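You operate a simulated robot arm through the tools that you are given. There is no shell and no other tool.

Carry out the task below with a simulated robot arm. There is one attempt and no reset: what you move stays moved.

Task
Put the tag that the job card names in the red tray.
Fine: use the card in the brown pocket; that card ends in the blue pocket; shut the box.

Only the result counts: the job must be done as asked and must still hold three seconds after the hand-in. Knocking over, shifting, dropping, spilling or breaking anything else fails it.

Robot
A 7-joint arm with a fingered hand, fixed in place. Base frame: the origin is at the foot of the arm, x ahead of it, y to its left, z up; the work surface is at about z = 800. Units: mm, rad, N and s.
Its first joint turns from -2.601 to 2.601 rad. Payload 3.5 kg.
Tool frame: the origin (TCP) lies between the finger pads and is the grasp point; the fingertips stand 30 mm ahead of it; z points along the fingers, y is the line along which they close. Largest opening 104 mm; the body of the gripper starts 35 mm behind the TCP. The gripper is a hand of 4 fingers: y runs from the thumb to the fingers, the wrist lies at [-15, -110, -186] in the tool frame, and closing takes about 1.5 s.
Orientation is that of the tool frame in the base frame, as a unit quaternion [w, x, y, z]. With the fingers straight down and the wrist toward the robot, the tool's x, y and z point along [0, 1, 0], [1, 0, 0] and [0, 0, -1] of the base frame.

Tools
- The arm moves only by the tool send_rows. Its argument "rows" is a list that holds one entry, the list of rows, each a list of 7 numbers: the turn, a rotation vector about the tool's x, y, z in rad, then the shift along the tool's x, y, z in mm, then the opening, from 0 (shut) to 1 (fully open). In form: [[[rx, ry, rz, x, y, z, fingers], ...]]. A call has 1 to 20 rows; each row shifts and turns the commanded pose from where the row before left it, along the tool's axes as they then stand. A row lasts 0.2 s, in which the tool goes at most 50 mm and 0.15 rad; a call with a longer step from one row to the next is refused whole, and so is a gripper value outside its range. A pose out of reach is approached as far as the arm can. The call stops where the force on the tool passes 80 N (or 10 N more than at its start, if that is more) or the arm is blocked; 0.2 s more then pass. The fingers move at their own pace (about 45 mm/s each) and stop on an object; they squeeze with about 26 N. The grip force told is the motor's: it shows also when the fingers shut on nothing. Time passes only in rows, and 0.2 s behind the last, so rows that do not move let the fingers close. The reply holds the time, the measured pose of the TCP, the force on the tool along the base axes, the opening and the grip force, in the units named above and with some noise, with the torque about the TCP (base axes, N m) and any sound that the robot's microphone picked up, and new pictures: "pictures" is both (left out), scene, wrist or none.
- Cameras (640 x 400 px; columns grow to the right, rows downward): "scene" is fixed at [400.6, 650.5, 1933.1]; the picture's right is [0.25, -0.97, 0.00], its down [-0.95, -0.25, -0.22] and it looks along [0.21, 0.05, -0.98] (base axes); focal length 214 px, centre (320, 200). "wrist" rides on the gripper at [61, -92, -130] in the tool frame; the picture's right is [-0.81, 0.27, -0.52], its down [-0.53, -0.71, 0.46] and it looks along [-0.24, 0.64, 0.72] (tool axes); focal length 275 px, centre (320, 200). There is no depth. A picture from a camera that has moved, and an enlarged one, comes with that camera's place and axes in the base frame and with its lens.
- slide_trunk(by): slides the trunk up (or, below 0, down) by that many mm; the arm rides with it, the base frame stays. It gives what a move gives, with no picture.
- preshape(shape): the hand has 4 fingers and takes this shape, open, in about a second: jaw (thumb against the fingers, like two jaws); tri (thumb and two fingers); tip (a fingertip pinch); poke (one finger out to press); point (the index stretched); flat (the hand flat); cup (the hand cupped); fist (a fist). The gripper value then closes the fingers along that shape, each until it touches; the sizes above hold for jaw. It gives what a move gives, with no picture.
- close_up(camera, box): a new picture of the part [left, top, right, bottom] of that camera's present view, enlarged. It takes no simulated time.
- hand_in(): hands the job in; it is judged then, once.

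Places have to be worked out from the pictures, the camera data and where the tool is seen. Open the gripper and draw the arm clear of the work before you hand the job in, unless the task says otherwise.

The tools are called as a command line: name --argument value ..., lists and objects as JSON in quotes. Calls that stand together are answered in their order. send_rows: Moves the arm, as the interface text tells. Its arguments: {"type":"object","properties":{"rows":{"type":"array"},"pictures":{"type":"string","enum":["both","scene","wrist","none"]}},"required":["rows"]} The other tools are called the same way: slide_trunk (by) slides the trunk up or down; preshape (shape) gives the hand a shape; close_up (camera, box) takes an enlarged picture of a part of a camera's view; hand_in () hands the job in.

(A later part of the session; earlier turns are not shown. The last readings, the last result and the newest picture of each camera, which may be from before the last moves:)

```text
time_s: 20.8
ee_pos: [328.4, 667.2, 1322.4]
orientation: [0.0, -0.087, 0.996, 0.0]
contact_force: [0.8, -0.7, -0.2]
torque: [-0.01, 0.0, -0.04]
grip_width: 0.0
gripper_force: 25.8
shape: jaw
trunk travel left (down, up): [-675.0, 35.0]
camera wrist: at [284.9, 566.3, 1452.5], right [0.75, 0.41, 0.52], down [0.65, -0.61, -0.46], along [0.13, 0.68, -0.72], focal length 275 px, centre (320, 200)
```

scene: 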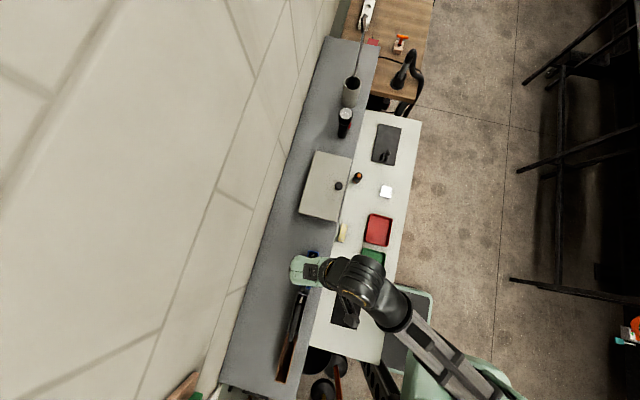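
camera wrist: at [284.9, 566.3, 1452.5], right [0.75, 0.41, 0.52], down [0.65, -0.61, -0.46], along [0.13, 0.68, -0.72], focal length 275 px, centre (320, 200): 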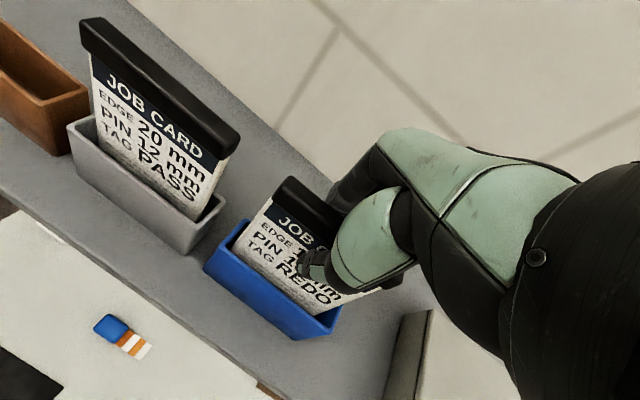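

It is at the resting height now. I open the hand to release the card.

send_rows --rows '[[[0, 0, 0, 0, 0, 0, 0.1], [0, 0, 0, 0, 0, 0, 0.2], [0, 0, 0, 0, 0, 0, 0.4], [0, 0, 0, 0, 0, 0, 0.7], [0, 0, 0, 0, 0, 0, 1], [0, 0, 0, 0, 0, 0, 1], [0, 0, 0, 0, 0, 0, 1], [0, 0, 0, 0, 0, 0, 1], [0, 0, 0, 0, 0, 0, 1]]]' --pictures "wrist"

close_up --camera "wrist" --box '[200, 160, 400, 340]'

```text
time_s: 22.8
ee_pos: [329.0, 667.6, 1321.7]
orientation: [-0.001, -0.087, 0.996, 0.0]
contact_force: [1.2, 0.2, 0.6]
torque: [0.0, -0.03, -0.01]
grip_width: 103.6
gripper_force: 0.1
shape: jaw
trunk travel left (down, up): [-675.0, 35.0]
camera wrist: at [284.9, 566.2, 1452.6], right [0.75, 0.41, 0.52], down [0.65, -0.61, -0.46], along [0.13, 0.68, -0.72], focal length 275 px, centre (320, 200)
```

wrist: 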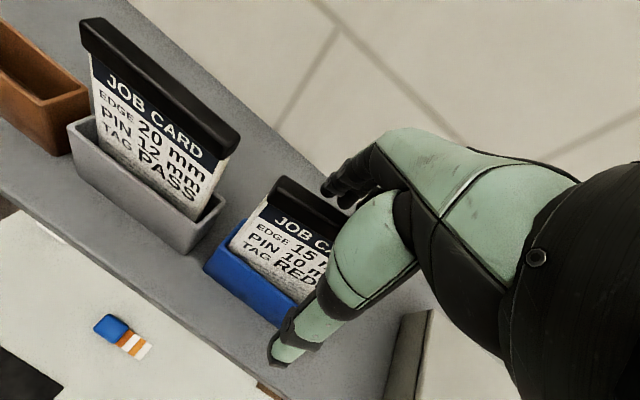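

```text
2.22 times, centred on (300, 250) of wrist
camera zoom: at [284.9, 566.2, 1452.6], right [0.75, 0.41, 0.52], down [0.65, -0.61, -0.46], along [0.13, 0.68, -0.72], focal length 612 px, centre (364, 89)
```

zoom: 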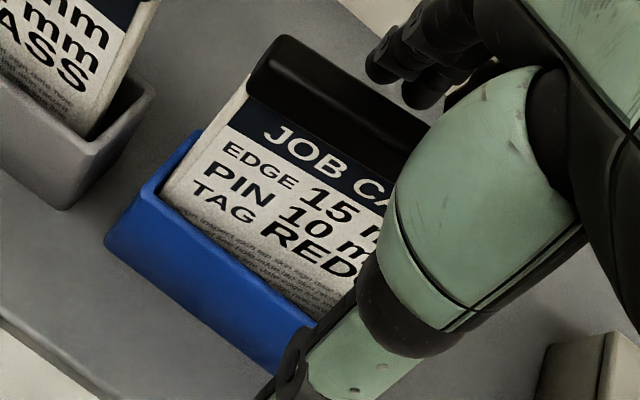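

The card stands in the blue pocket. I retreat straight up, undo the yaw, and move towards the box to look at it.

send_rows --rows '[[[0, 0, 0, 0, 0, -15, 1], [0, 0, 0, 0, 0, -25, 1], [0, 0, 0, 0, 0, -40, 1], [0, 0, 0, 0, 0, -40, 1], [0, 0, 0, 0, 0, -30, 1], [0, 0, 0.0875, 0, 0, 0, 1], [0, 0, 0.0875, 0, 0, 0, 1], [0, 0, 0, -40, -20, 0, 1], [0, 0, 0, -40, -20, 0, 1], [0, 0, 0, -40, -20, 0, 1], [0, 0, 0, -40, -20, 0, 1], [0, 0, 0, -40, -20, 0, 1], [0, 0, 0, 0, 0, 0, 1]]]' --pictures "both"

close_up --camera "scene" --box '[240, 230, 360, 310]'

close_up --camera "scene" --box '[290, 140, 380, 230]'

```text
time_s: 25.6
ee_pos: [528.1, 570.2, 1472.6]
orientation: [0.0, 0.0, 1.0, 0.0]
contact_force: [0.2, 0.2, 0.0]
torque: [-0.02, 0.02, -0.03]
grip_width: 103.7
gripper_force: 0.1
shape: jaw
trunk travel left (down, up): [-675.0, 35.0]
camera wrist: at [466.8, 477.8, 1603.2], right [0.81, 0.27, 0.52], down [0.53, -0.71, -0.46], along [0.24, 0.64, -0.72], focal length 275 px, centre (320, 200)
```

scene: 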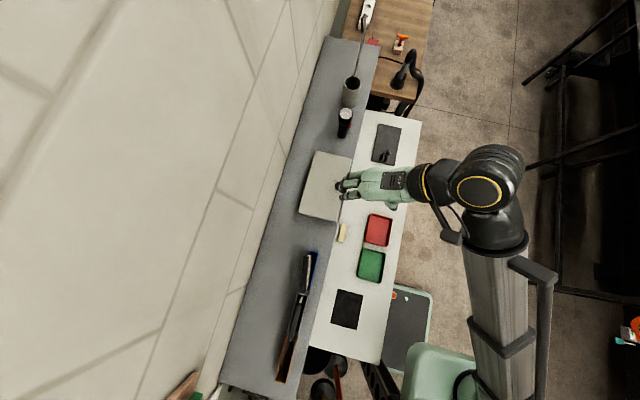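
wrist: 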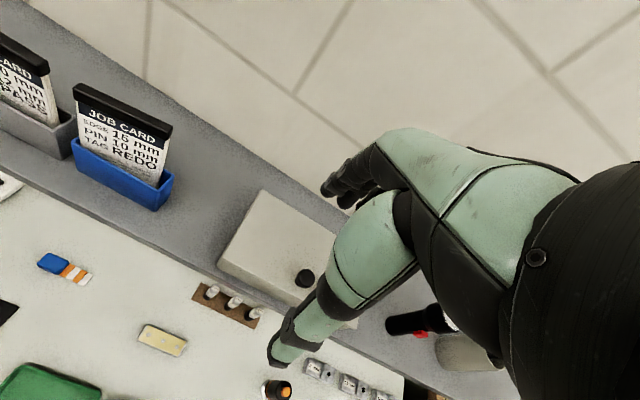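

```text
5.00 times, centred on (300, 270) of scene
camera zoom: at [400.6, 650.5, 1933.1], right [0.25, -0.97, 0.0], down [-0.95, -0.25, -0.22], along [0.21, 0.05, -0.98], focal length 1072 px, centre (420, -150)
```

zoom: 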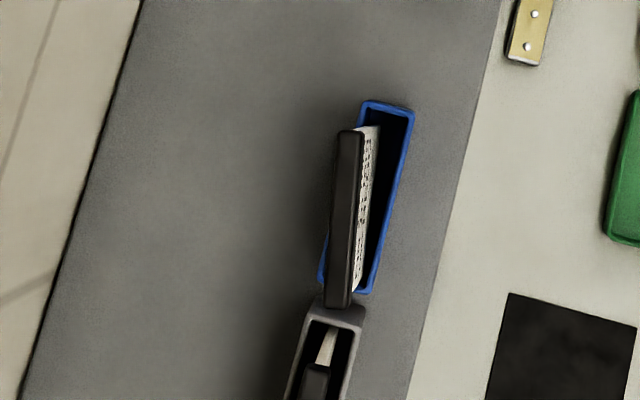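

```text
4.44 times, centred on (335, 185) of scene
camera zoom: at [400.6, 650.5, 1933.1], right [0.25, -0.97, 0.0], down [-0.95, -0.25, -0.22], along [0.21, 0.05, -0.98], focal length 953 px, centre (253, 267)
```

zoom: 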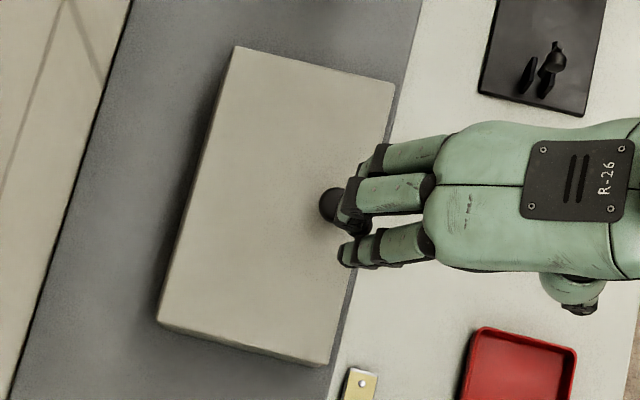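

The REDO card rests in the blue pocket. The lid spans x≈492–716, y≈619–746, top z≈1242, with the knob at about (603, 643), close to the front edge – so probably hinged at the back. I zoom in on it.

close_up --camera "wrist" --box '[200, 180, 380, 330]'

close_up --camera "wrist" --box '[60, 70, 200, 220]'

```text
2.67 times, centred on (290, 255) of wrist
camera zoom: at [466.8, 477.8, 1603.2], right [0.81, 0.27, 0.52], down [0.53, -0.71, -0.46], along [0.24, 0.64, -0.72], focal length 734 px, centre (400, 53)
```

zoom: 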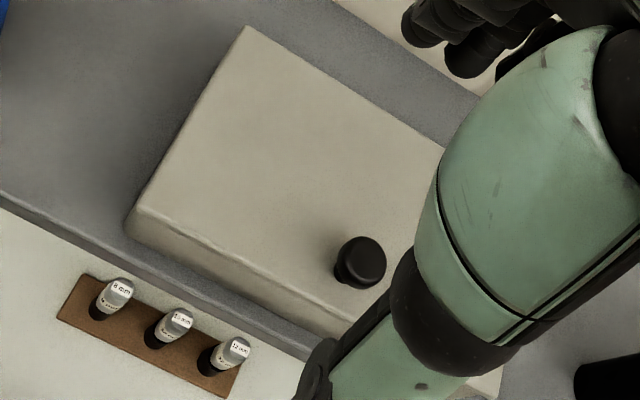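

```text
2.67 times, centred on (130, 145) of wrist
camera zoom: at [466.8, 477.8, 1603.2], right [0.81, 0.27, 0.52], down [0.53, -0.71, -0.46], along [0.24, 0.64, -0.72], focal length 734 px, centre (827, 347)
```

zoom: 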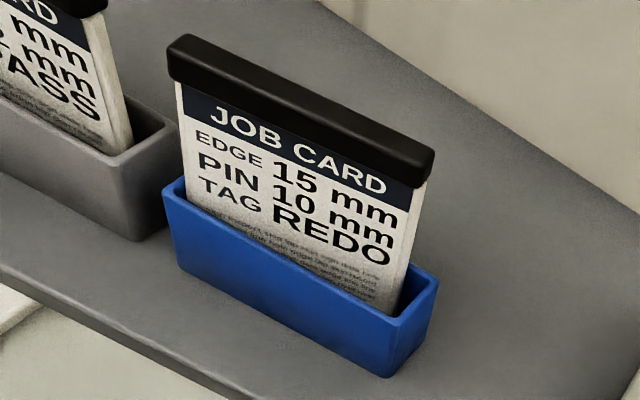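

The knob is at about (601, 642), top z≈1266. I turn the hand so that it pinches along base x (the lid's hinge axis direction), which lets the knob turn between the fingers, and move above it.

send_rows --rows '[[[0, 0, 0.1428, 0, 0, 0, 1], [0, 0, 0.1428, 0, 0, 0, 1], [0, 0, 0.1428, 0, 0, 0, 1], [0, 0, 0.1428, 0, 0, 0, 1], [0, 0, 0.1428, 0, 0, 0, 1], [0, 0, 0.1428, 0, 0, 0, 1], [0, 0, 0.1428, 0, 0, 0, 1], [0, 0, 0.1428, 0, 0, 0, 1], [0, 0, 0.1428, 0, 0, 0, 1], [0, 0, 0.1428, 0, 0, 0, 1], [0, 0, 0.1428, 0, 0, 0, 1], [0, 0, 0, 24, 24, 20, 1], [0, 0, 0, 24, 24, 30, 1], [0, 0, 0, 24, 25, 40, 1], [0, 0, 0, 0, 0, 40, 1], [0, 0, 0, 0, 0, 0, 1]]]' --pictures "both"

close_up --camera "scene" --box '[290, 140, 380, 230]'

close_up --camera "wrist" --box '[200, 150, 480, 380]'

```text
refused: row 14 steps farther than a row can; nothing moved
```

```text
4.44 times, centred on (335, 185) of scene
camera zoom: at [400.6, 650.5, 1933.1], right [0.25, -0.97, 0.0], down [-0.95, -0.25, -0.22], along [0.21, 0.05, -0.98], focal length 953 px, centre (253, 267)
```

zoom: 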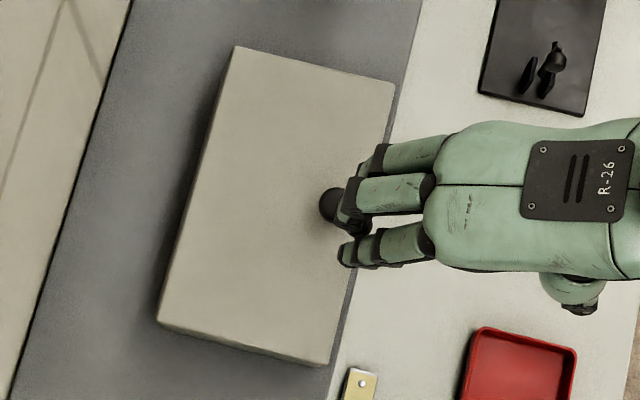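

```text
1.74 times, centred on (340, 265) of wrist
camera zoom: at [466.8, 477.8, 1603.2], right [0.81, 0.27, 0.52], down [0.53, -0.71, -0.46], along [0.24, 0.64, -0.72], focal length 479 px, centre (285, 87)
```

zoom: 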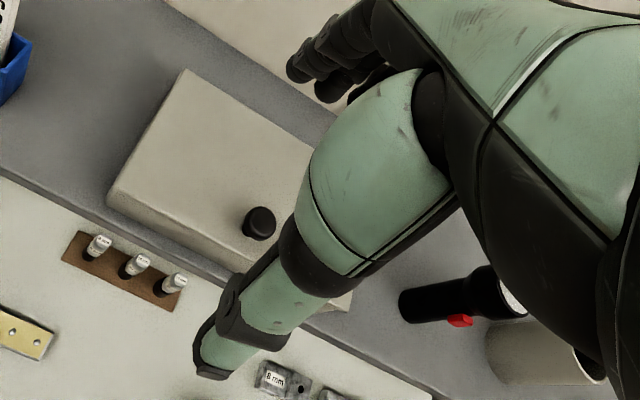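

The step was slightly over 50 mm, so nothing moved; I resend with smaller steps.

send_rows --rows '[[[0, 0, 0.1428, 0, 0, 0, 1], [0, 0, 0.1428, 0, 0, 0, 1], [0, 0, 0.1428, 0, 0, 0, 1], [0, 0, 0.1428, 0, 0, 0, 1], [0, 0, 0.1428, 0, 0, 0, 1], [0, 0, 0.1428, 0, 0, 0, 1], [0, 0, 0.1428, 0, 0, 0, 1], [0, 0, 0.1428, 0, 0, 0, 1], [0, 0, 0.1428, 0, 0, 0, 1], [0, 0, 0.1428, 0, 0, 0, 1], [0, 0, 0.1428, 0, 0, 0, 1], [0, 0, 0, 24, 24, 10, 1], [0, 0, 0, 24, 24, 20, 1], [0, 0, 0, 24, 25, 30, 1], [0, 0, 0, 0, 0, 40, 1], [0, 0, 0, 0, 0, 30, 1], [0, 0, 0, 0, 0, 0, 1]]]' --pictures "both"

close_up --camera "scene" --box '[290, 140, 380, 230]'

close_up --camera "wrist" --box '[200, 150, 480, 380]'

```text
time_s: 29.2
ee_pos: [597.0, 639.8, 1341.0]
orientation: [-0.001, 0.707, 0.707, -0.001]
contact_force: [-0.4, 0.0, -0.4]
torque: [-0.01, 0.01, -0.02]
grip_width: 103.7
gripper_force: 0.2
shape: jaw
trunk travel left (down, up): [-675.0, 35.0]
camera wrist: at [507.5, 700.7, 1470.2], right [0.27, -0.81, 0.52], down [-0.71, -0.53, -0.46], along [0.64, -0.24, -0.72], focal length 275 px, centre (320, 200)
```

scene: 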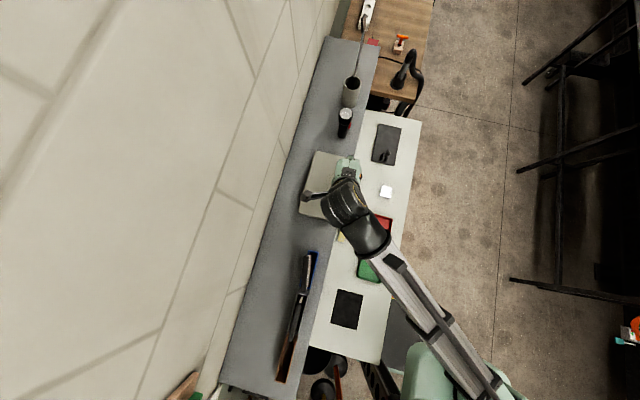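
wrist: 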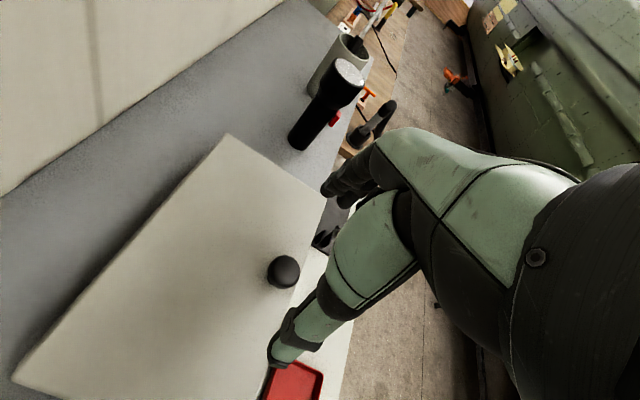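

```text
4.44 times, centred on (335, 185) of scene
camera zoom: at [400.6, 650.5, 1933.1], right [0.25, -0.97, 0.0], down [-0.95, -0.25, -0.22], along [0.21, 0.05, -0.98], focal length 953 px, centre (253, 267)
```

zoom: 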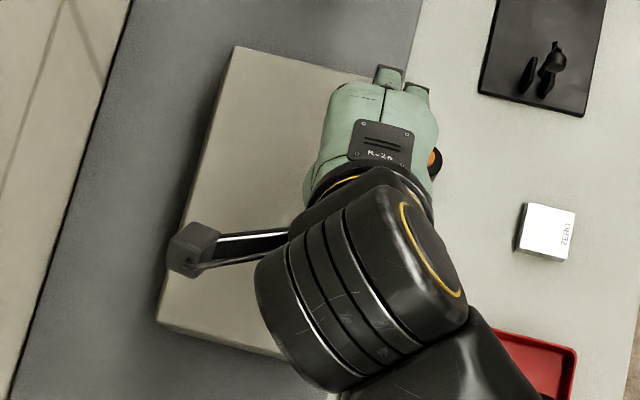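

```text
1.74 times, centred on (340, 265) of wrist
camera zoom: at [507.5, 700.7, 1470.2], right [0.27, -0.81, 0.52], down [-0.71, -0.53, -0.46], along [0.64, -0.24, -0.72], focal length 479 px, centre (285, 87)
```

zoom: 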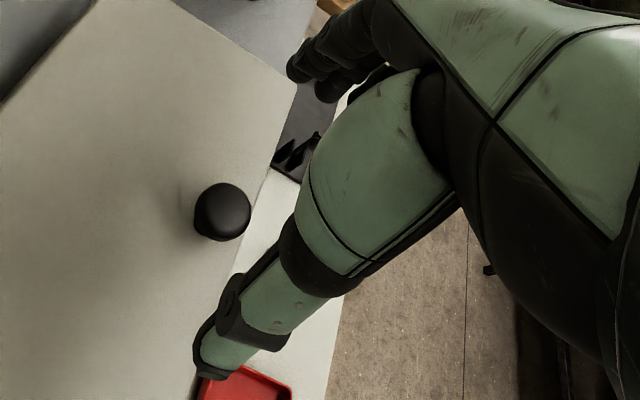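

The knob is at about (603, 641). I shift 6 mm in x and descend to z≈1280 (fingertips ≈1250, lid top ≈1242).

send_rows --rows '[[[0, 0, 0, 1, 6, 0, 1], [0, 0, 0, 0, 0, 25, 1], [0, 0, 0, 0, 0, 20, 1], [0, 0, 0, 0, 0, 10, 1], [0, 0, 0, 0, 0, 5, 1], [0, 0, 0, 0, 0, 0, 1]]]' --pictures "wrist"

close_up --camera "wrist" --box '[200, 150, 400, 390]'

```text
time_s: 30.6
ee_pos: [606.4, 640.5, 1282.0]
orientation: [-0.001, 0.707, 0.707, 0.0]
contact_force: [-0.4, -1.0, -1.0]
torque: [0.02, -0.01, 0.01]
grip_width: 104.0
gripper_force: 0.1
shape: jaw
trunk travel left (down, up): [-675.0, 35.0]
camera wrist: at [515.4, 702.1, 1411.3], right [0.27, -0.81, 0.52], down [-0.71, -0.53, -0.46], along [0.64, -0.24, -0.72], focal length 275 px, centre (320, 200)
```

wrist: 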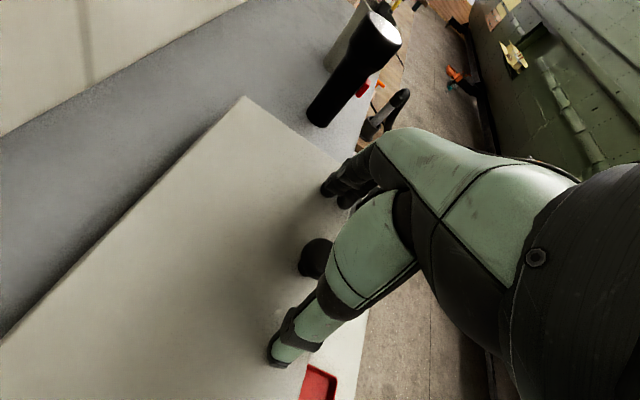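

```text
1.67 times, centred on (300, 270) of wrist
camera zoom: at [515.4, 702.1, 1411.3], right [0.27, -0.81, 0.52], down [-0.71, -0.53, -0.46], along [0.64, -0.24, -0.72], focal length 459 px, centre (353, 83)
```

zoom: 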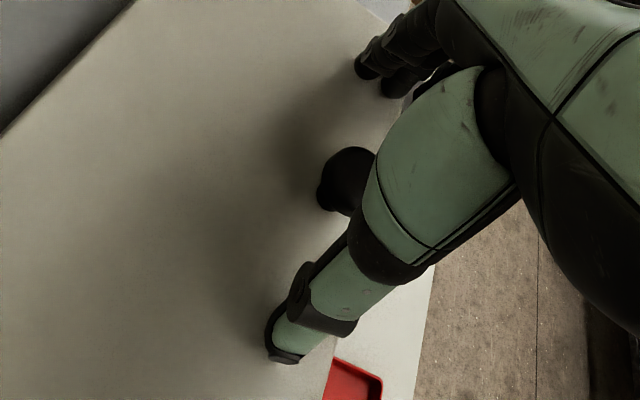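

The knob is between thumb and fingers. I lower 4 mm more and close slowly, watching the force.

send_rows --rows '[[[0, 0, 0, 0, -2, 2, 1], [0, 0, 0, 0, 0, 2, 1], [0, 0, 0, 0, 0, 0, 0.6], [0, 0, 0, 0, 0, 0, 0.4], [0, 0, 0, 0, 0, 0, 0.2], [0, 0, 0, 0, 0, 0, 0], [0, 0, 0, 0, 0, 0, 0], [0, 0, 0, 0, 0, 0, 0], [0, 0, 0, 0, 0, 0, 0], [0, 0, 0, 0, 0, 0, 0]]]' --pictures "wrist"

close_up --camera "wrist" --box '[200, 150, 400, 390]'

```text
time_s: 32.8
ee_pos: [600.2, 640.1, 1280.1]
orientation: [0.001, 0.707, 0.707, 0.0]
contact_force: [-25.1, 1.6, 4.5]
torque: [0.07, 0.49, 0.01]
grip_width: 23.5
gripper_force: 25.4
shape: jaw
trunk travel left (down, up): [-675.0, 35.0]
camera wrist: at [509.7, 702.0, 1409.6], right [0.27, -0.81, 0.52], down [-0.71, -0.53, -0.46], along [0.65, -0.24, -0.72], focal length 275 px, centre (320, 200)
```

wrist: 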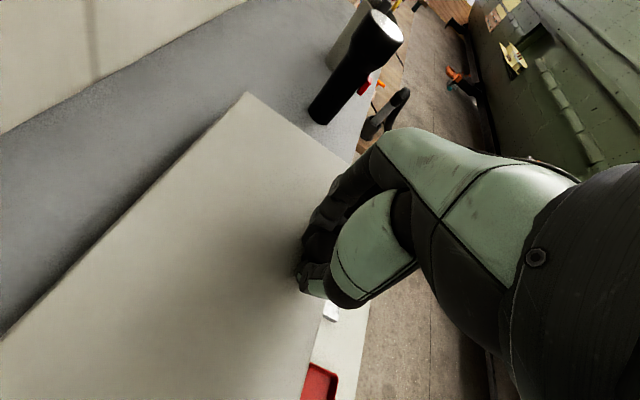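

```text
1.67 times, centred on (300, 270) of wrist
camera zoom: at [509.7, 702.0, 1409.6], right [0.27, -0.81, 0.52], down [-0.71, -0.53, -0.46], along [0.65, -0.24, -0.72], focal length 459 px, centre (353, 83)
```

zoom: 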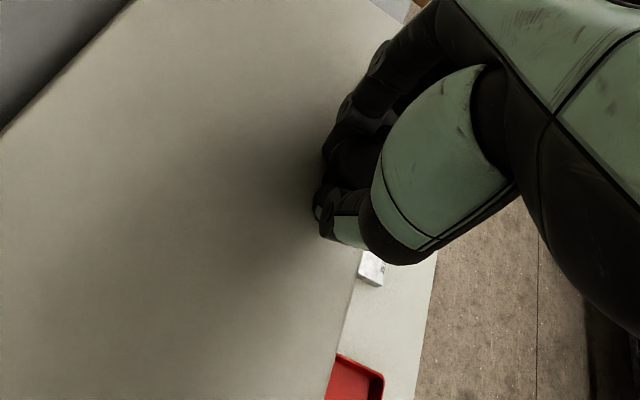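

Knob gripped (23.5 mm wide), but there is −25 N sideways because I was off centre in x. I relieve that by shifting −x a few mm.

send_rows --rows '[[[0, 0, 0, 0, -2, 0, 0], [0, 0, 0, 0, -2, 0, 0], [0, 0, 0, 0, -2, 0, 0], [0, 0, 0, 0, 0, 0, 0]]]' --pictures "none"

```text
time_s: 33.8
ee_pos: [597.3, 639.5, 1279.4]
orientation: [0.0, 0.707, 0.707, 0.001]
contact_force: [-13.4, 3.6, 6.2]
torque: [0.09, 0.33, -0.02]
grip_width: 23.4
gripper_force: 25.9
shape: jaw
trunk travel left (down, up): [-675.0, 35.0]
```

send_rows --rows '[[[0, 0, 0, 0, -2, 0, 0], [0, 0, 0, 0, -2, 0, 0], [0, 0, 0, 0, -2, 0, 0], [0, 0, 0, 0, 0, 0, 0]]]' --pictures "scene"

close_up --camera "scene" --box '[290, 140, 380, 230]'

```text
time_s: 34.8
ee_pos: [593.8, 640.3, 1278.6]
orientation: [0.0, 0.708, 0.706, 0.001]
contact_force: [2.3, 5.3, 11.2]
torque: [0.25, -0.47, -0.05]
grip_width: 22.1
gripper_force: 25.9
shape: jaw
trunk travel left (down, up): [-675.0, 35.0]
```

scene: 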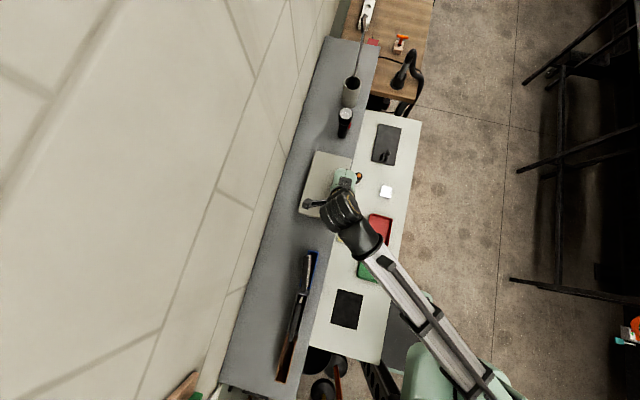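

```text
4.44 times, centred on (335, 185) of scene
camera zoom: at [400.6, 650.5, 1933.1], right [0.25, -0.97, 0.0], down [-0.95, -0.25, -0.22], along [0.21, 0.05, -0.98], focal length 953 px, centre (253, 267)
```

zoom: 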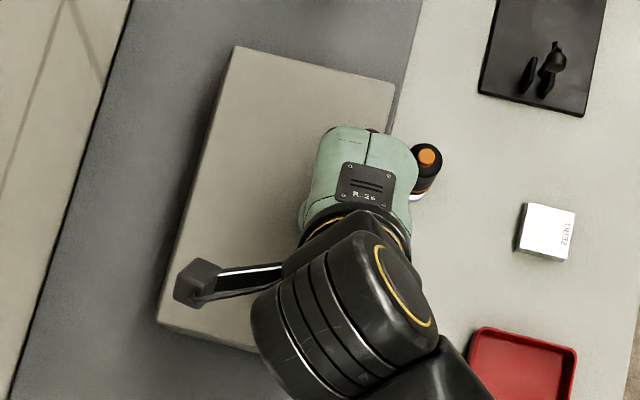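

The box has not moved and the side force is relieved. I lift the knob along the expected hinge arc to about 30° and check forces.

send_rows --rows '[[[0, 0, 0, 1, 0, -6, 0], [0, 0, 0, 2, 0, -6, 0], [0, 0, 0, 2, 0, -6, 0], [0, 0, 0, 0, 0, 0, 0]]]' --pictures "both"

close_up --camera "scene" --box '[290, 140, 380, 230]'

```text
time_s: 35.8
ee_pos: [592.8, 645.4, 1295.9]
orientation: [0.0, 0.707, 0.707, -0.001]
contact_force: [0.1, -0.8, -3.3]
torque: [-0.29, -0.13, -0.01]
grip_width: 21.4
gripper_force: 26.6
shape: jaw
trunk travel left (down, up): [-675.0, 35.0]
camera wrist: at [503.0, 706.4, 1425.6], right [0.28, -0.81, 0.52], down [-0.71, -0.53, -0.45], along [0.64, -0.24, -0.72], focal length 275 px, centre (320, 200)
```

scene: 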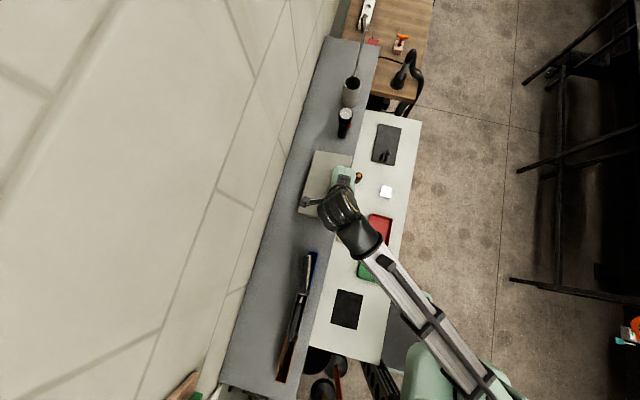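
wrist: 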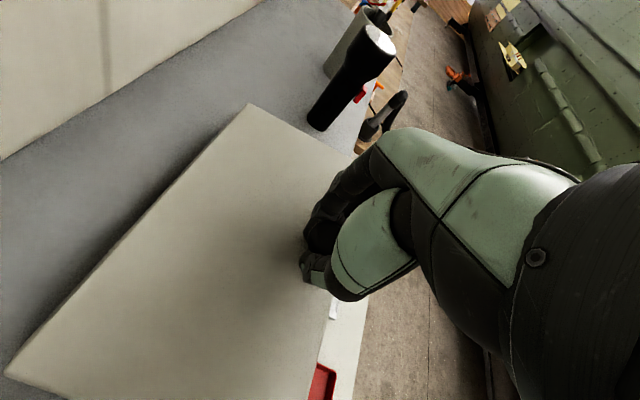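

```text
4.44 times, centred on (335, 185) of scene
camera zoom: at [400.6, 650.5, 1933.1], right [0.25, -0.97, 0.0], down [-0.95, -0.25, -0.22], along [0.21, 0.05, -0.98], focal length 953 px, centre (253, 267)
```

zoom: 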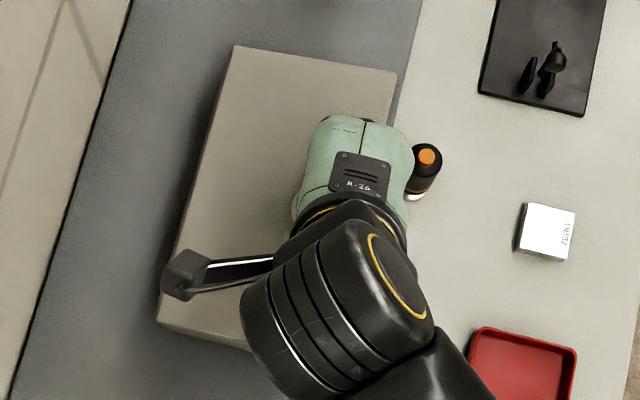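

The lid's front edge rises while the back stays: it is hinged. The load is only ~3 N. I continue the arc to about 45°.

send_rows --rows '[[[0, 0, 0, 4, 0, -8.5, 0], [0, 0, 0, 4, 0, -8.5, 0], [0, 0, 0, 5, 0, -8, 0], [0, 0, 0, 6, 0, -7.6, 0], [0, 0, 0, 7, 0, -7, 0], [0, 0, 0, 7, 0, -6.5, 0], [0, 0, 0, 8, 0, -6, 0], [0, 0, 0, 0, 0, 0, 0]]]' --pictures "both"

close_up --camera "scene" --box '[290, 140, 380, 230]'

close_up --camera "wrist" --box '[200, 150, 400, 390]'

```text
time_s: 37.6
ee_pos: [593.6, 688.7, 1346.5]
orientation: [-0.001, 0.706, 0.708, -0.001]
contact_force: [-0.8, -0.1, -7.3]
torque: [-0.3, -0.07, 0.0]
grip_width: 18.0
gripper_force: 26.4
shape: jaw
trunk travel left (down, up): [-675.0, 35.0]
camera wrist: at [502.7, 749.4, 1477.3], right [0.28, -0.81, 0.52], down [-0.71, -0.53, -0.46], along [0.64, -0.24, -0.73], focal length 275 px, centre (320, 200)
```

scene: 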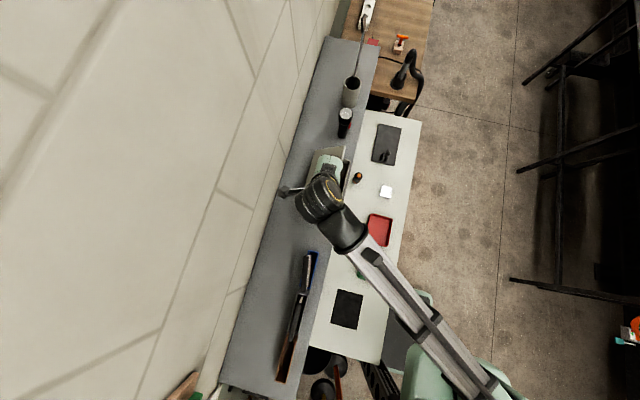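
wrist: 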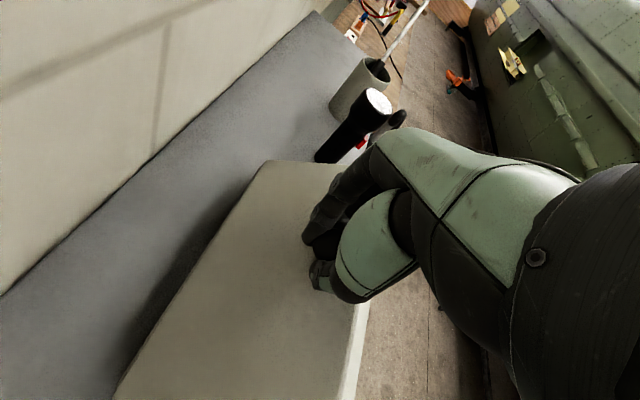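

```text
4.44 times, centred on (335, 185) of scene
camera zoom: at [400.6, 650.5, 1933.1], right [0.25, -0.97, 0.0], down [-0.95, -0.25, -0.22], along [0.21, 0.05, -0.98], focal length 953 px, centre (253, 267)
```

zoom: 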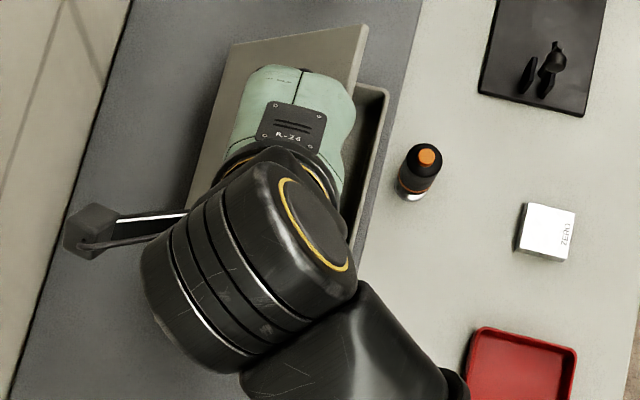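

```text
1.67 times, centred on (300, 270) of wrist
camera zoom: at [502.7, 749.4, 1477.3], right [0.28, -0.81, 0.52], down [-0.71, -0.53, -0.46], along [0.64, -0.24, -0.73], focal length 459 px, centre (353, 83)
```

zoom: 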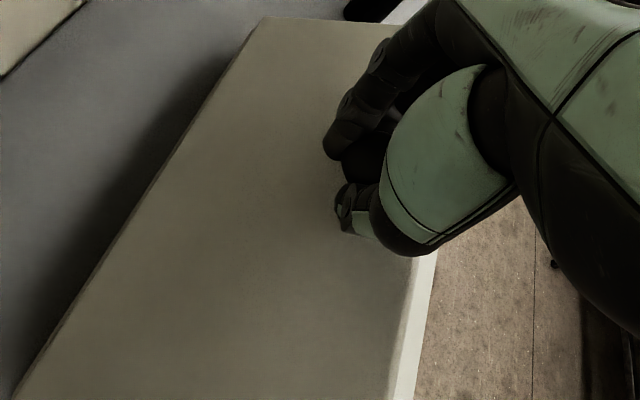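

The lid is at about 45° and follows well. I continue the arc to about 62°, watching the load.

send_rows --rows '[[[0, 0, 0, 6, 0, -4, 0], [0, 0, 0, 6, 0, -4, 0], [0, 0, 0, 6, 0, -3, 0], [0, 0, 0, 6, 0, -2.5, 0], [0, 0, 0, 0, 0, 0, 0]]]' --pictures "both"

close_up --camera "scene" --box '[290, 140, 380, 230]'

close_up --camera "wrist" --box '[200, 150, 400, 390]'

```text
time_s: 38.8
ee_pos: [584.5, 694.3, 1352.7]
orientation: [0.0, 0.707, 0.707, 0.001]
contact_force: [7.0, -0.7, -2.8]
torque: [-0.16, -0.04, -0.06]
grip_width: 20.2
gripper_force: 27.0
shape: jaw
out of reach, approached as far as the arm can: row 1, 2, 3, 4
trunk travel left (down, up): [-675.0, 35.0]
camera wrist: at [493.2, 754.6, 1482.5], right [0.27, -0.81, 0.52], down [-0.71, -0.53, -0.46], along [0.65, -0.24, -0.72], focal length 275 px, centre (320, 200)
```

scene: 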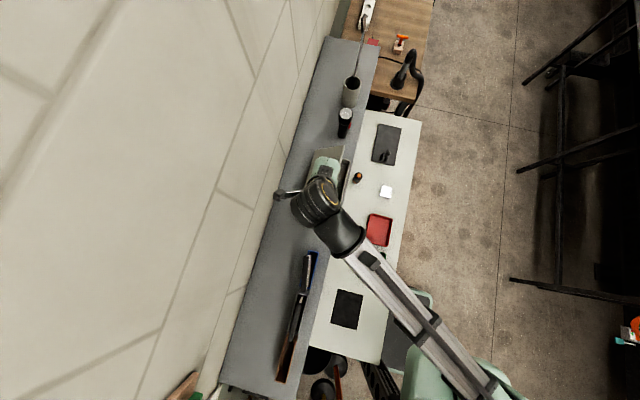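
wrist: 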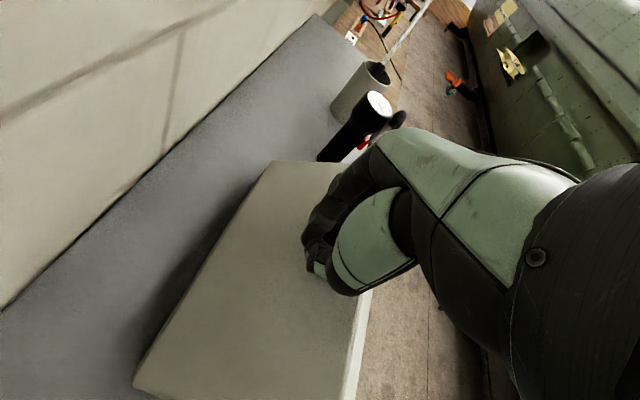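

```text
4.44 times, centred on (335, 185) of scene
camera zoom: at [400.6, 650.5, 1933.1], right [0.25, -0.97, 0.0], down [-0.95, -0.25, -0.22], along [0.21, 0.05, -0.98], focal length 953 px, centre (253, 267)
```

zoom: 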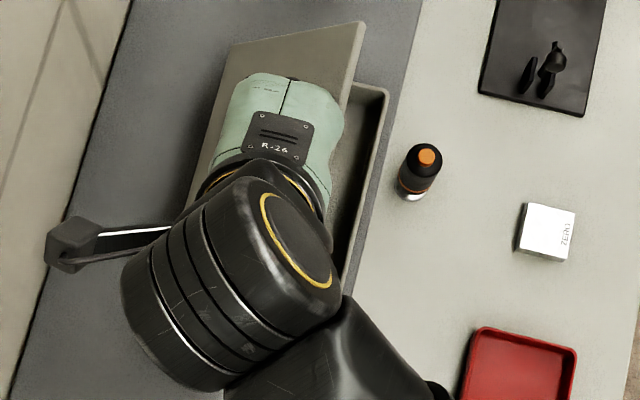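

```text
1.67 times, centred on (300, 270) of wrist
camera zoom: at [493.2, 754.6, 1482.5], right [0.27, -0.81, 0.52], down [-0.71, -0.53, -0.46], along [0.65, -0.24, -0.72], focal length 459 px, centre (353, 83)
```

zoom: 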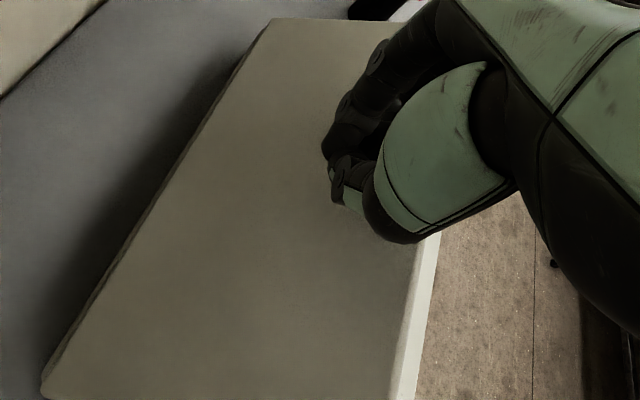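

The arm is at its reach limit in this posture with the lid near 48°. I lower it gently back to ~20° to test whether the hinge holds the lid by itself at a harmless height.

send_rows --rows '[[[0, 0, 0, -8, 4, 5, 0], [0, 0, 0, -8, 2, 6, 0], [0, 0, 0, -7, 0, 6, 0], [0, 0, 0, -6, 0, 7, 0], [0, 0, 0, -6, 0, 7, 0], [0, 0, 0, -6, 0, 8, 0], [0, 0, 0, 0, 0, 0, 0]]]' --pictures "none"

```text
time_s: 40.4
ee_pos: [588.0, 656.6, 1312.8]
orientation: [0.0, 0.707, 0.707, -0.001]
contact_force: [-10.5, 17.7, -7.7]
torque: [0.53, 0.49, 0.21]
grip_width: 20.5
gripper_force: 25.9
shape: jaw
trunk travel left (down, up): [-675.0, 35.0]
```

The lid is at about 20° with some side load. I open the fingers to see whether it stays.

send_rows --rows '[[[0, 0, 0, 0, 0, 0, 0.3], [0, 0, 0, 0, 0, 0, 0.4], [0, 0, 0, 0, 0, 0, 0.4], [0, 0, 0, 0, 0, 0, 0.4], [0, 0, 0, 0, 0, 0, 0.4]]]' --pictures "both"

close_up --camera "scene" --box '[290, 140, 380, 230]'

close_up --camera "wrist" --box '[200, 150, 400, 390]'

```text
time_s: 41.6
ee_pos: [589.9, 654.1, 1314.8]
orientation: [-0.001, 0.707, 0.708, 0.0]
contact_force: [-0.5, -0.7, 0.7]
torque: [0.03, 0.01, 0.01]
grip_width: 41.4
gripper_force: 0.1
shape: jaw
trunk travel left (down, up): [-675.0, 35.0]
camera wrist: at [498.4, 714.2, 1444.4], right [0.27, -0.81, 0.52], down [-0.71, -0.53, -0.46], along [0.64, -0.24, -0.72], focal length 275 px, centre (320, 200)
```

scene: 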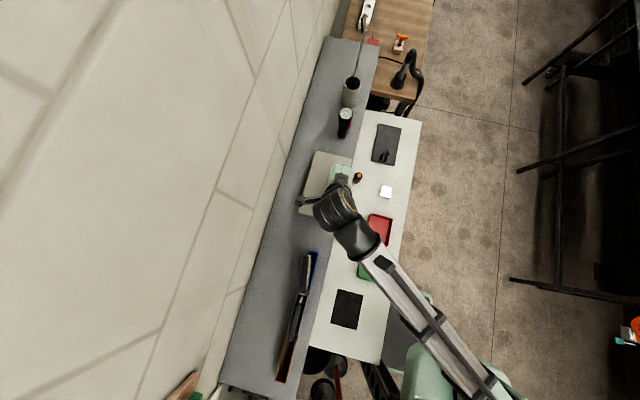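
wrist: 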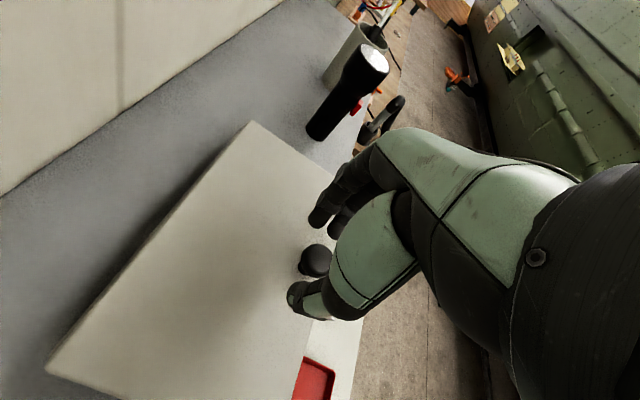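

```text
4.44 times, centred on (335, 185) of scene
camera zoom: at [400.6, 650.5, 1933.1], right [0.25, -0.97, 0.0], down [-0.95, -0.25, -0.22], along [0.21, 0.05, -0.98], focal length 953 px, centre (253, 267)
```

zoom: 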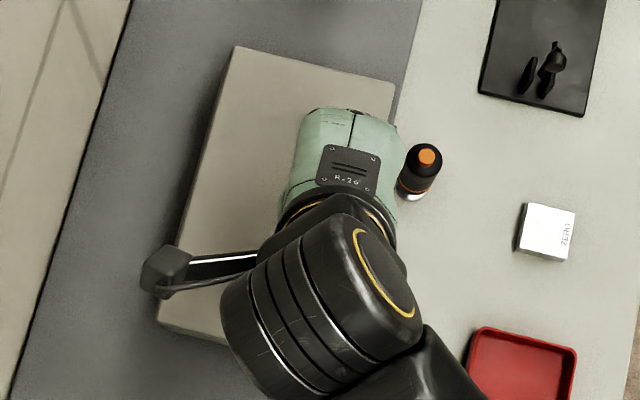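

```text
1.67 times, centred on (300, 270) of wrist
camera zoom: at [498.4, 714.2, 1444.4], right [0.27, -0.81, 0.52], down [-0.71, -0.53, -0.46], along [0.64, -0.24, -0.72], focal length 459 px, centre (353, 83)
```

zoom: 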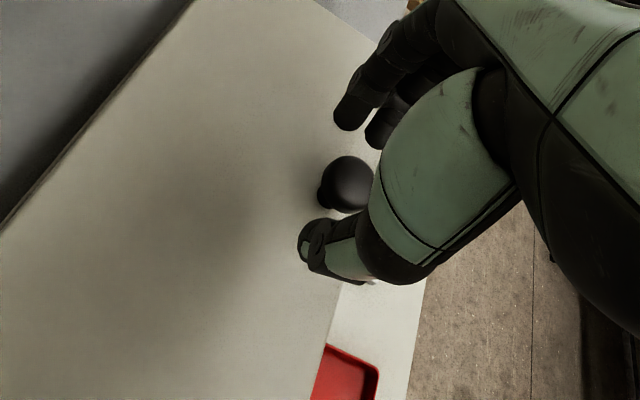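

The lid sank after release; I pass a little time and look whether it is still moving (damped) or shut.

send_rows --rows '[[[0, 0, 0, 0, 0, -10, 1], [0, 0, 0, 0, 0, -10, 1], [0, 0, 0, 0, 0, 0, 1]]]' --pictures "both"

close_up --camera "scene" --box '[290, 140, 380, 230]'

```text
time_s: 42.4
ee_pos: [590.8, 653.4, 1336.0]
orientation: [0.0, 0.707, 0.707, -0.001]
contact_force: [-0.8, 0.6, 0.4]
torque: [0.03, -0.02, 0.0]
grip_width: 103.5
gripper_force: 0.0
shape: jaw
trunk travel left (down, up): [-675.0, 35.0]
camera wrist: at [499.3, 713.7, 1464.3], right [0.27, -0.81, 0.52], down [-0.71, -0.53, -0.46], along [0.64, -0.24, -0.72], focal length 275 px, centre (320, 200)
```

scene: 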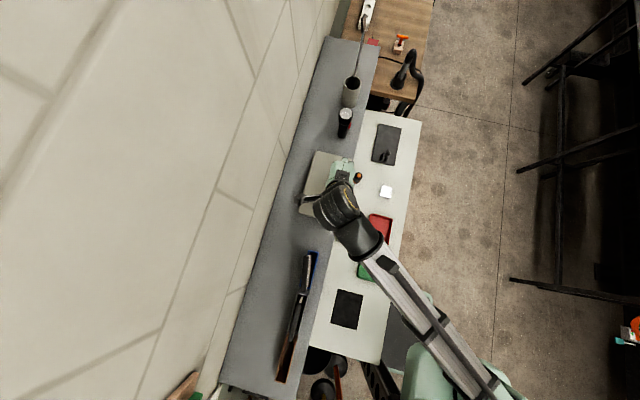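
wrist: 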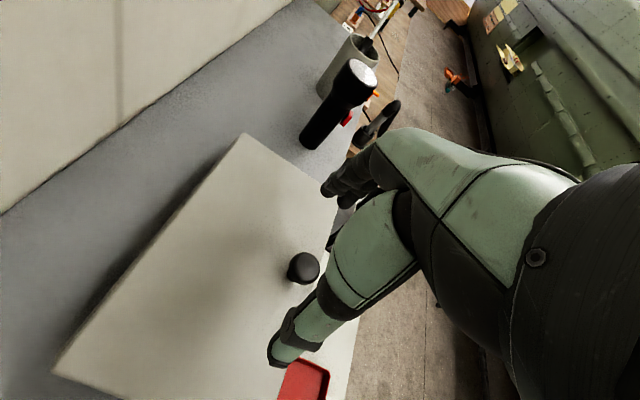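

```text
4.44 times, centred on (335, 185) of scene
camera zoom: at [400.6, 650.5, 1933.1], right [0.25, -0.97, 0.0], down [-0.95, -0.25, -0.22], along [0.21, 0.05, -0.98], focal length 953 px, centre (253, 267)
```

zoom: 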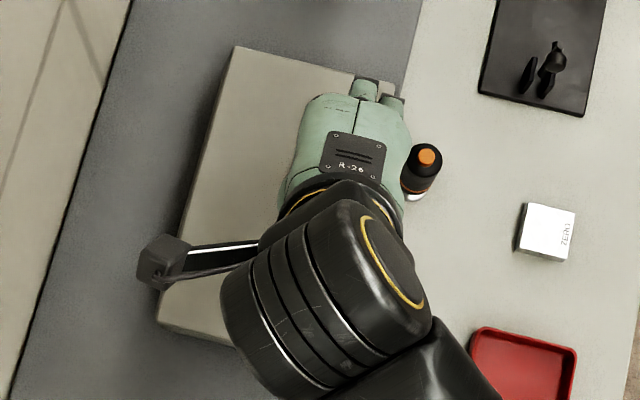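

The lid fell shut on its own, so it must go past vertical. I back off and take a close look at the lid's front edge to see whether it has a lip that a finger can lift.

send_rows --rows '[[[0, 0, 0, 0, 0, -35, 1], [0, 0, 0, 0, 0, -35, 1], [0, 0, 0, -40, 0, 0, 1], [0, 0, 0, -40, 0, 0, 1], [0, 0, 0, -40, 0, 0, 1], [0, 0, -0.1428, 0, 0, 0, 1], [0, 0, -0.1428, 0, 0, 0, 1], [0, 0, -0.1428, 0, 0, 0, 1], [0, 0, -0.1428, 0, 0, 0, 1], [0, 0, -0.1428, 0, 0, 0, 1], [0, 0, -0.1428, 0, 0, 0, 1], [0, 0, -0.1428, 0, 0, 0, 1], [0, 0, -0.1428, 0, 0, 0, 1], [0, 0, -0.1428, 0, 0, 0, 1], [0, 0, -0.1428, 0, 0, 0, 1], [0, 0, -0.1428, 0, 0, 0, 1], [0, 0, 0, 0, 0, 0, 1]]]' --pictures "both"

close_up --camera "scene" --box '[290, 140, 380, 230]'

close_up --camera "wrist" --box '[150, 150, 350, 330]'

```text
time_s: 46.0
ee_pos: [589.3, 532.5, 1403.0]
orientation: [0.0, -0.001, 1.0, 0.0]
contact_force: [-0.5, 1.0, 0.4]
torque: [0.02, 0.01, 0.02]
grip_width: 103.7
gripper_force: 0.1
shape: jaw
trunk travel left (down, up): [-675.0, 35.0]
camera wrist: at [528.8, 440.8, 1533.8], right [0.81, 0.28, 0.52], down [0.53, -0.71, -0.46], along [0.24, 0.64, -0.72], focal length 275 px, centre (320, 200)
```

scene: 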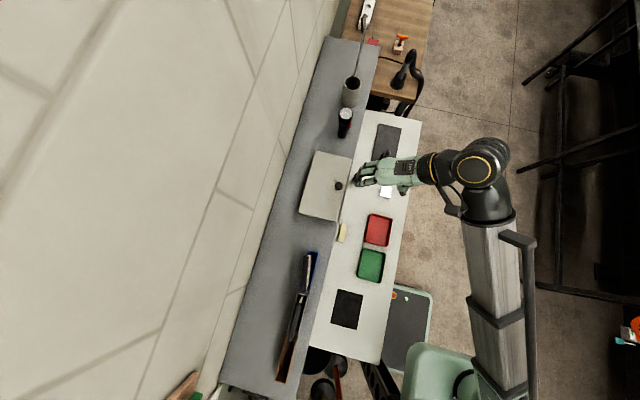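
wrist: 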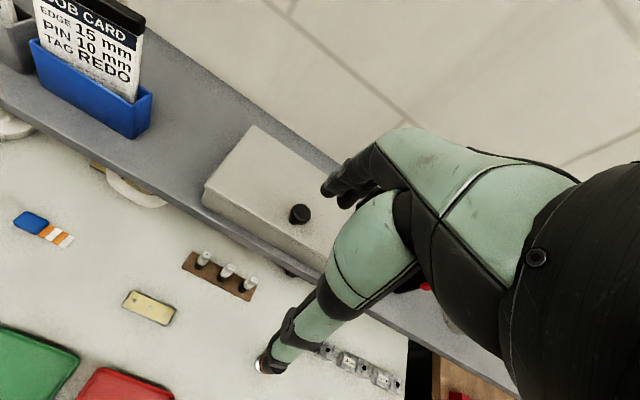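

```text
4.44 times, centred on (335, 185) of scene
camera zoom: at [400.6, 650.5, 1933.1], right [0.25, -0.97, 0.0], down [-0.95, -0.25, -0.22], along [0.21, 0.05, -0.98], focal length 953 px, centre (253, 267)
```

zoom: 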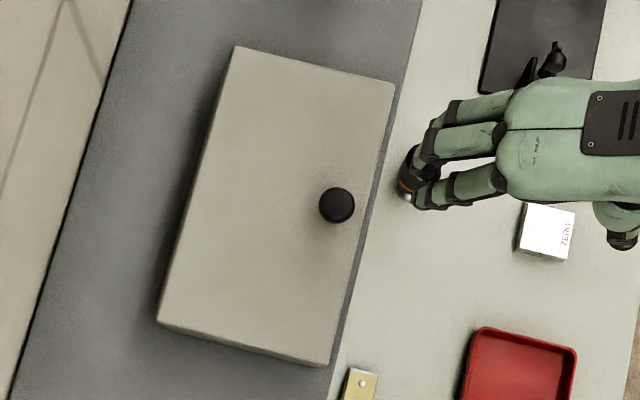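

```text
2.22 times, centred on (250, 240) of wrist
camera zoom: at [528.8, 440.8, 1533.8], right [0.81, 0.28, 0.52], down [0.53, -0.71, -0.46], along [0.24, 0.64, -0.72], focal length 612 px, centre (476, 111)
```

zoom: 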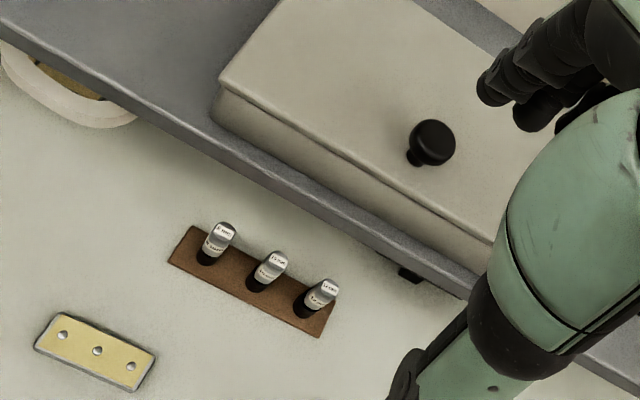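

The lid seems to have a small lip at the front. I lower and tilt the hand in front of the box to see the lip from the side.

send_rows --rows '[[[0, 0, 0, -17, -4, 38, 1], [0, 0, 0, -17, -4, 38, 1], [0, 0, 0, -17, -4, 38, 1], [0, 0, 0, 0, 0, 29, 1], [-0.15, 0, 0, 0, 0, 0, 1], [-0.15, 0, 0, 0, 0, 0, 1], [-0.15, 0, 0, 0, 0, 0, 1], [-0.15, 0, 0, 0, 0, 0, 1], [0, 0, 0, 0, 0, 0, 1]]]' --pictures "wrist"

close_up --camera "wrist" --box '[180, 40, 340, 160]'

```text
time_s: 48.0
ee_pos: [639.3, 520.4, 1261.5]
orientation: [0.0, 0.0, 0.955, 0.296]
contact_force: [0.1, -0.1, 1.0]
torque: [-0.01, -0.01, -0.01]
grip_width: 103.7
gripper_force: 0.0
shape: jaw
trunk travel left (down, up): [-675.0, 35.0]
camera wrist: at [579.0, 370.7, 1316.3], right [0.81, -0.07, 0.58], down [0.53, -0.33, -0.78], along [0.24, 0.94, -0.23], focal length 275 px, centre (320, 200)
```

wrist: 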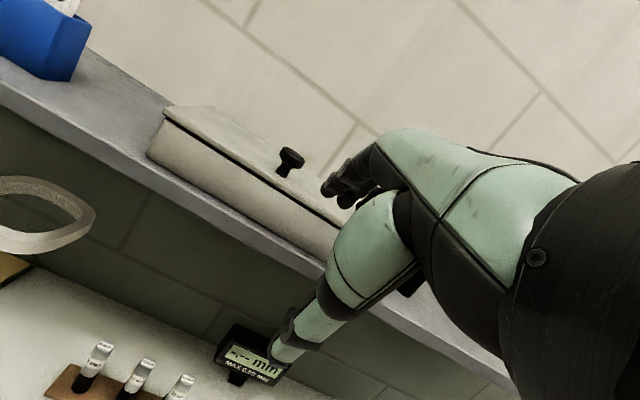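

```text
3.33 times, centred on (260, 100) of wrist
camera zoom: at [579.0, 370.7, 1316.3], right [0.81, -0.07, 0.58], down [0.53, -0.33, -0.78], along [0.24, 0.94, -0.23], focal length 918 px, centre (520, 533)
```

zoom: 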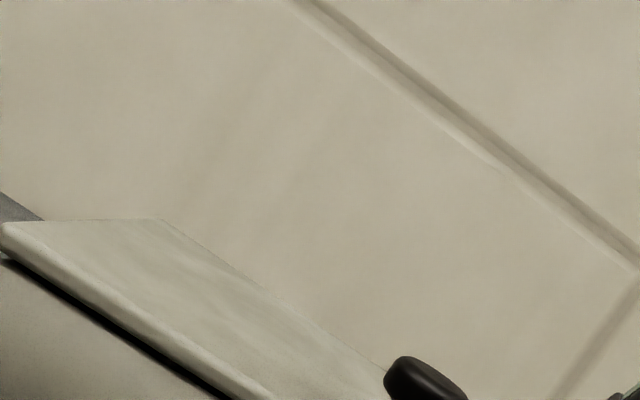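

close_up --camera "wrist" --box '[140, 90, 350, 260]'

close_up --camera "wrist" --box '[140, 95, 220, 155]'

```text
2.35 times, centred on (245, 175) of wrist
camera zoom: at [579.0, 370.7, 1316.3], right [0.81, -0.07, 0.58], down [0.53, -0.33, -0.78], along [0.24, 0.94, -0.23], focal length 648 px, centre (496, 259)
```

zoom: 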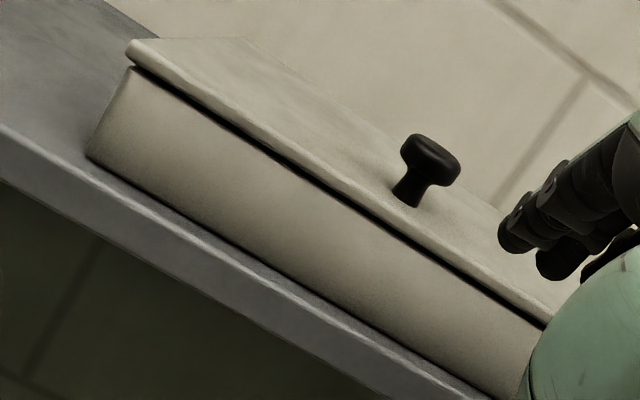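

```text
6.67 times, centred on (180, 125) of wrist
camera zoom: at [579.0, 370.7, 1316.3], right [0.81, -0.07, 0.58], down [0.53, -0.33, -0.78], along [0.24, 0.94, -0.23], focal length 1835 px, centre (1253, 700)
```

zoom: 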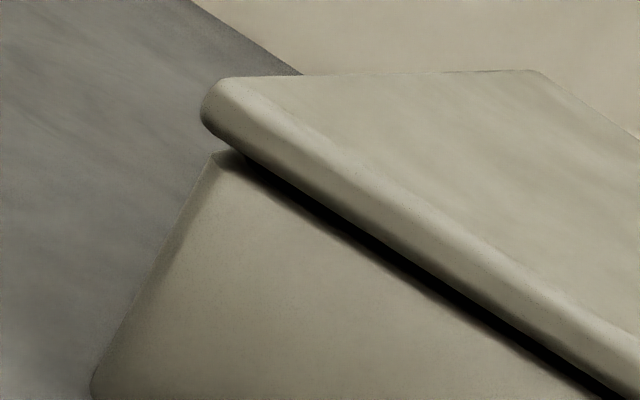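

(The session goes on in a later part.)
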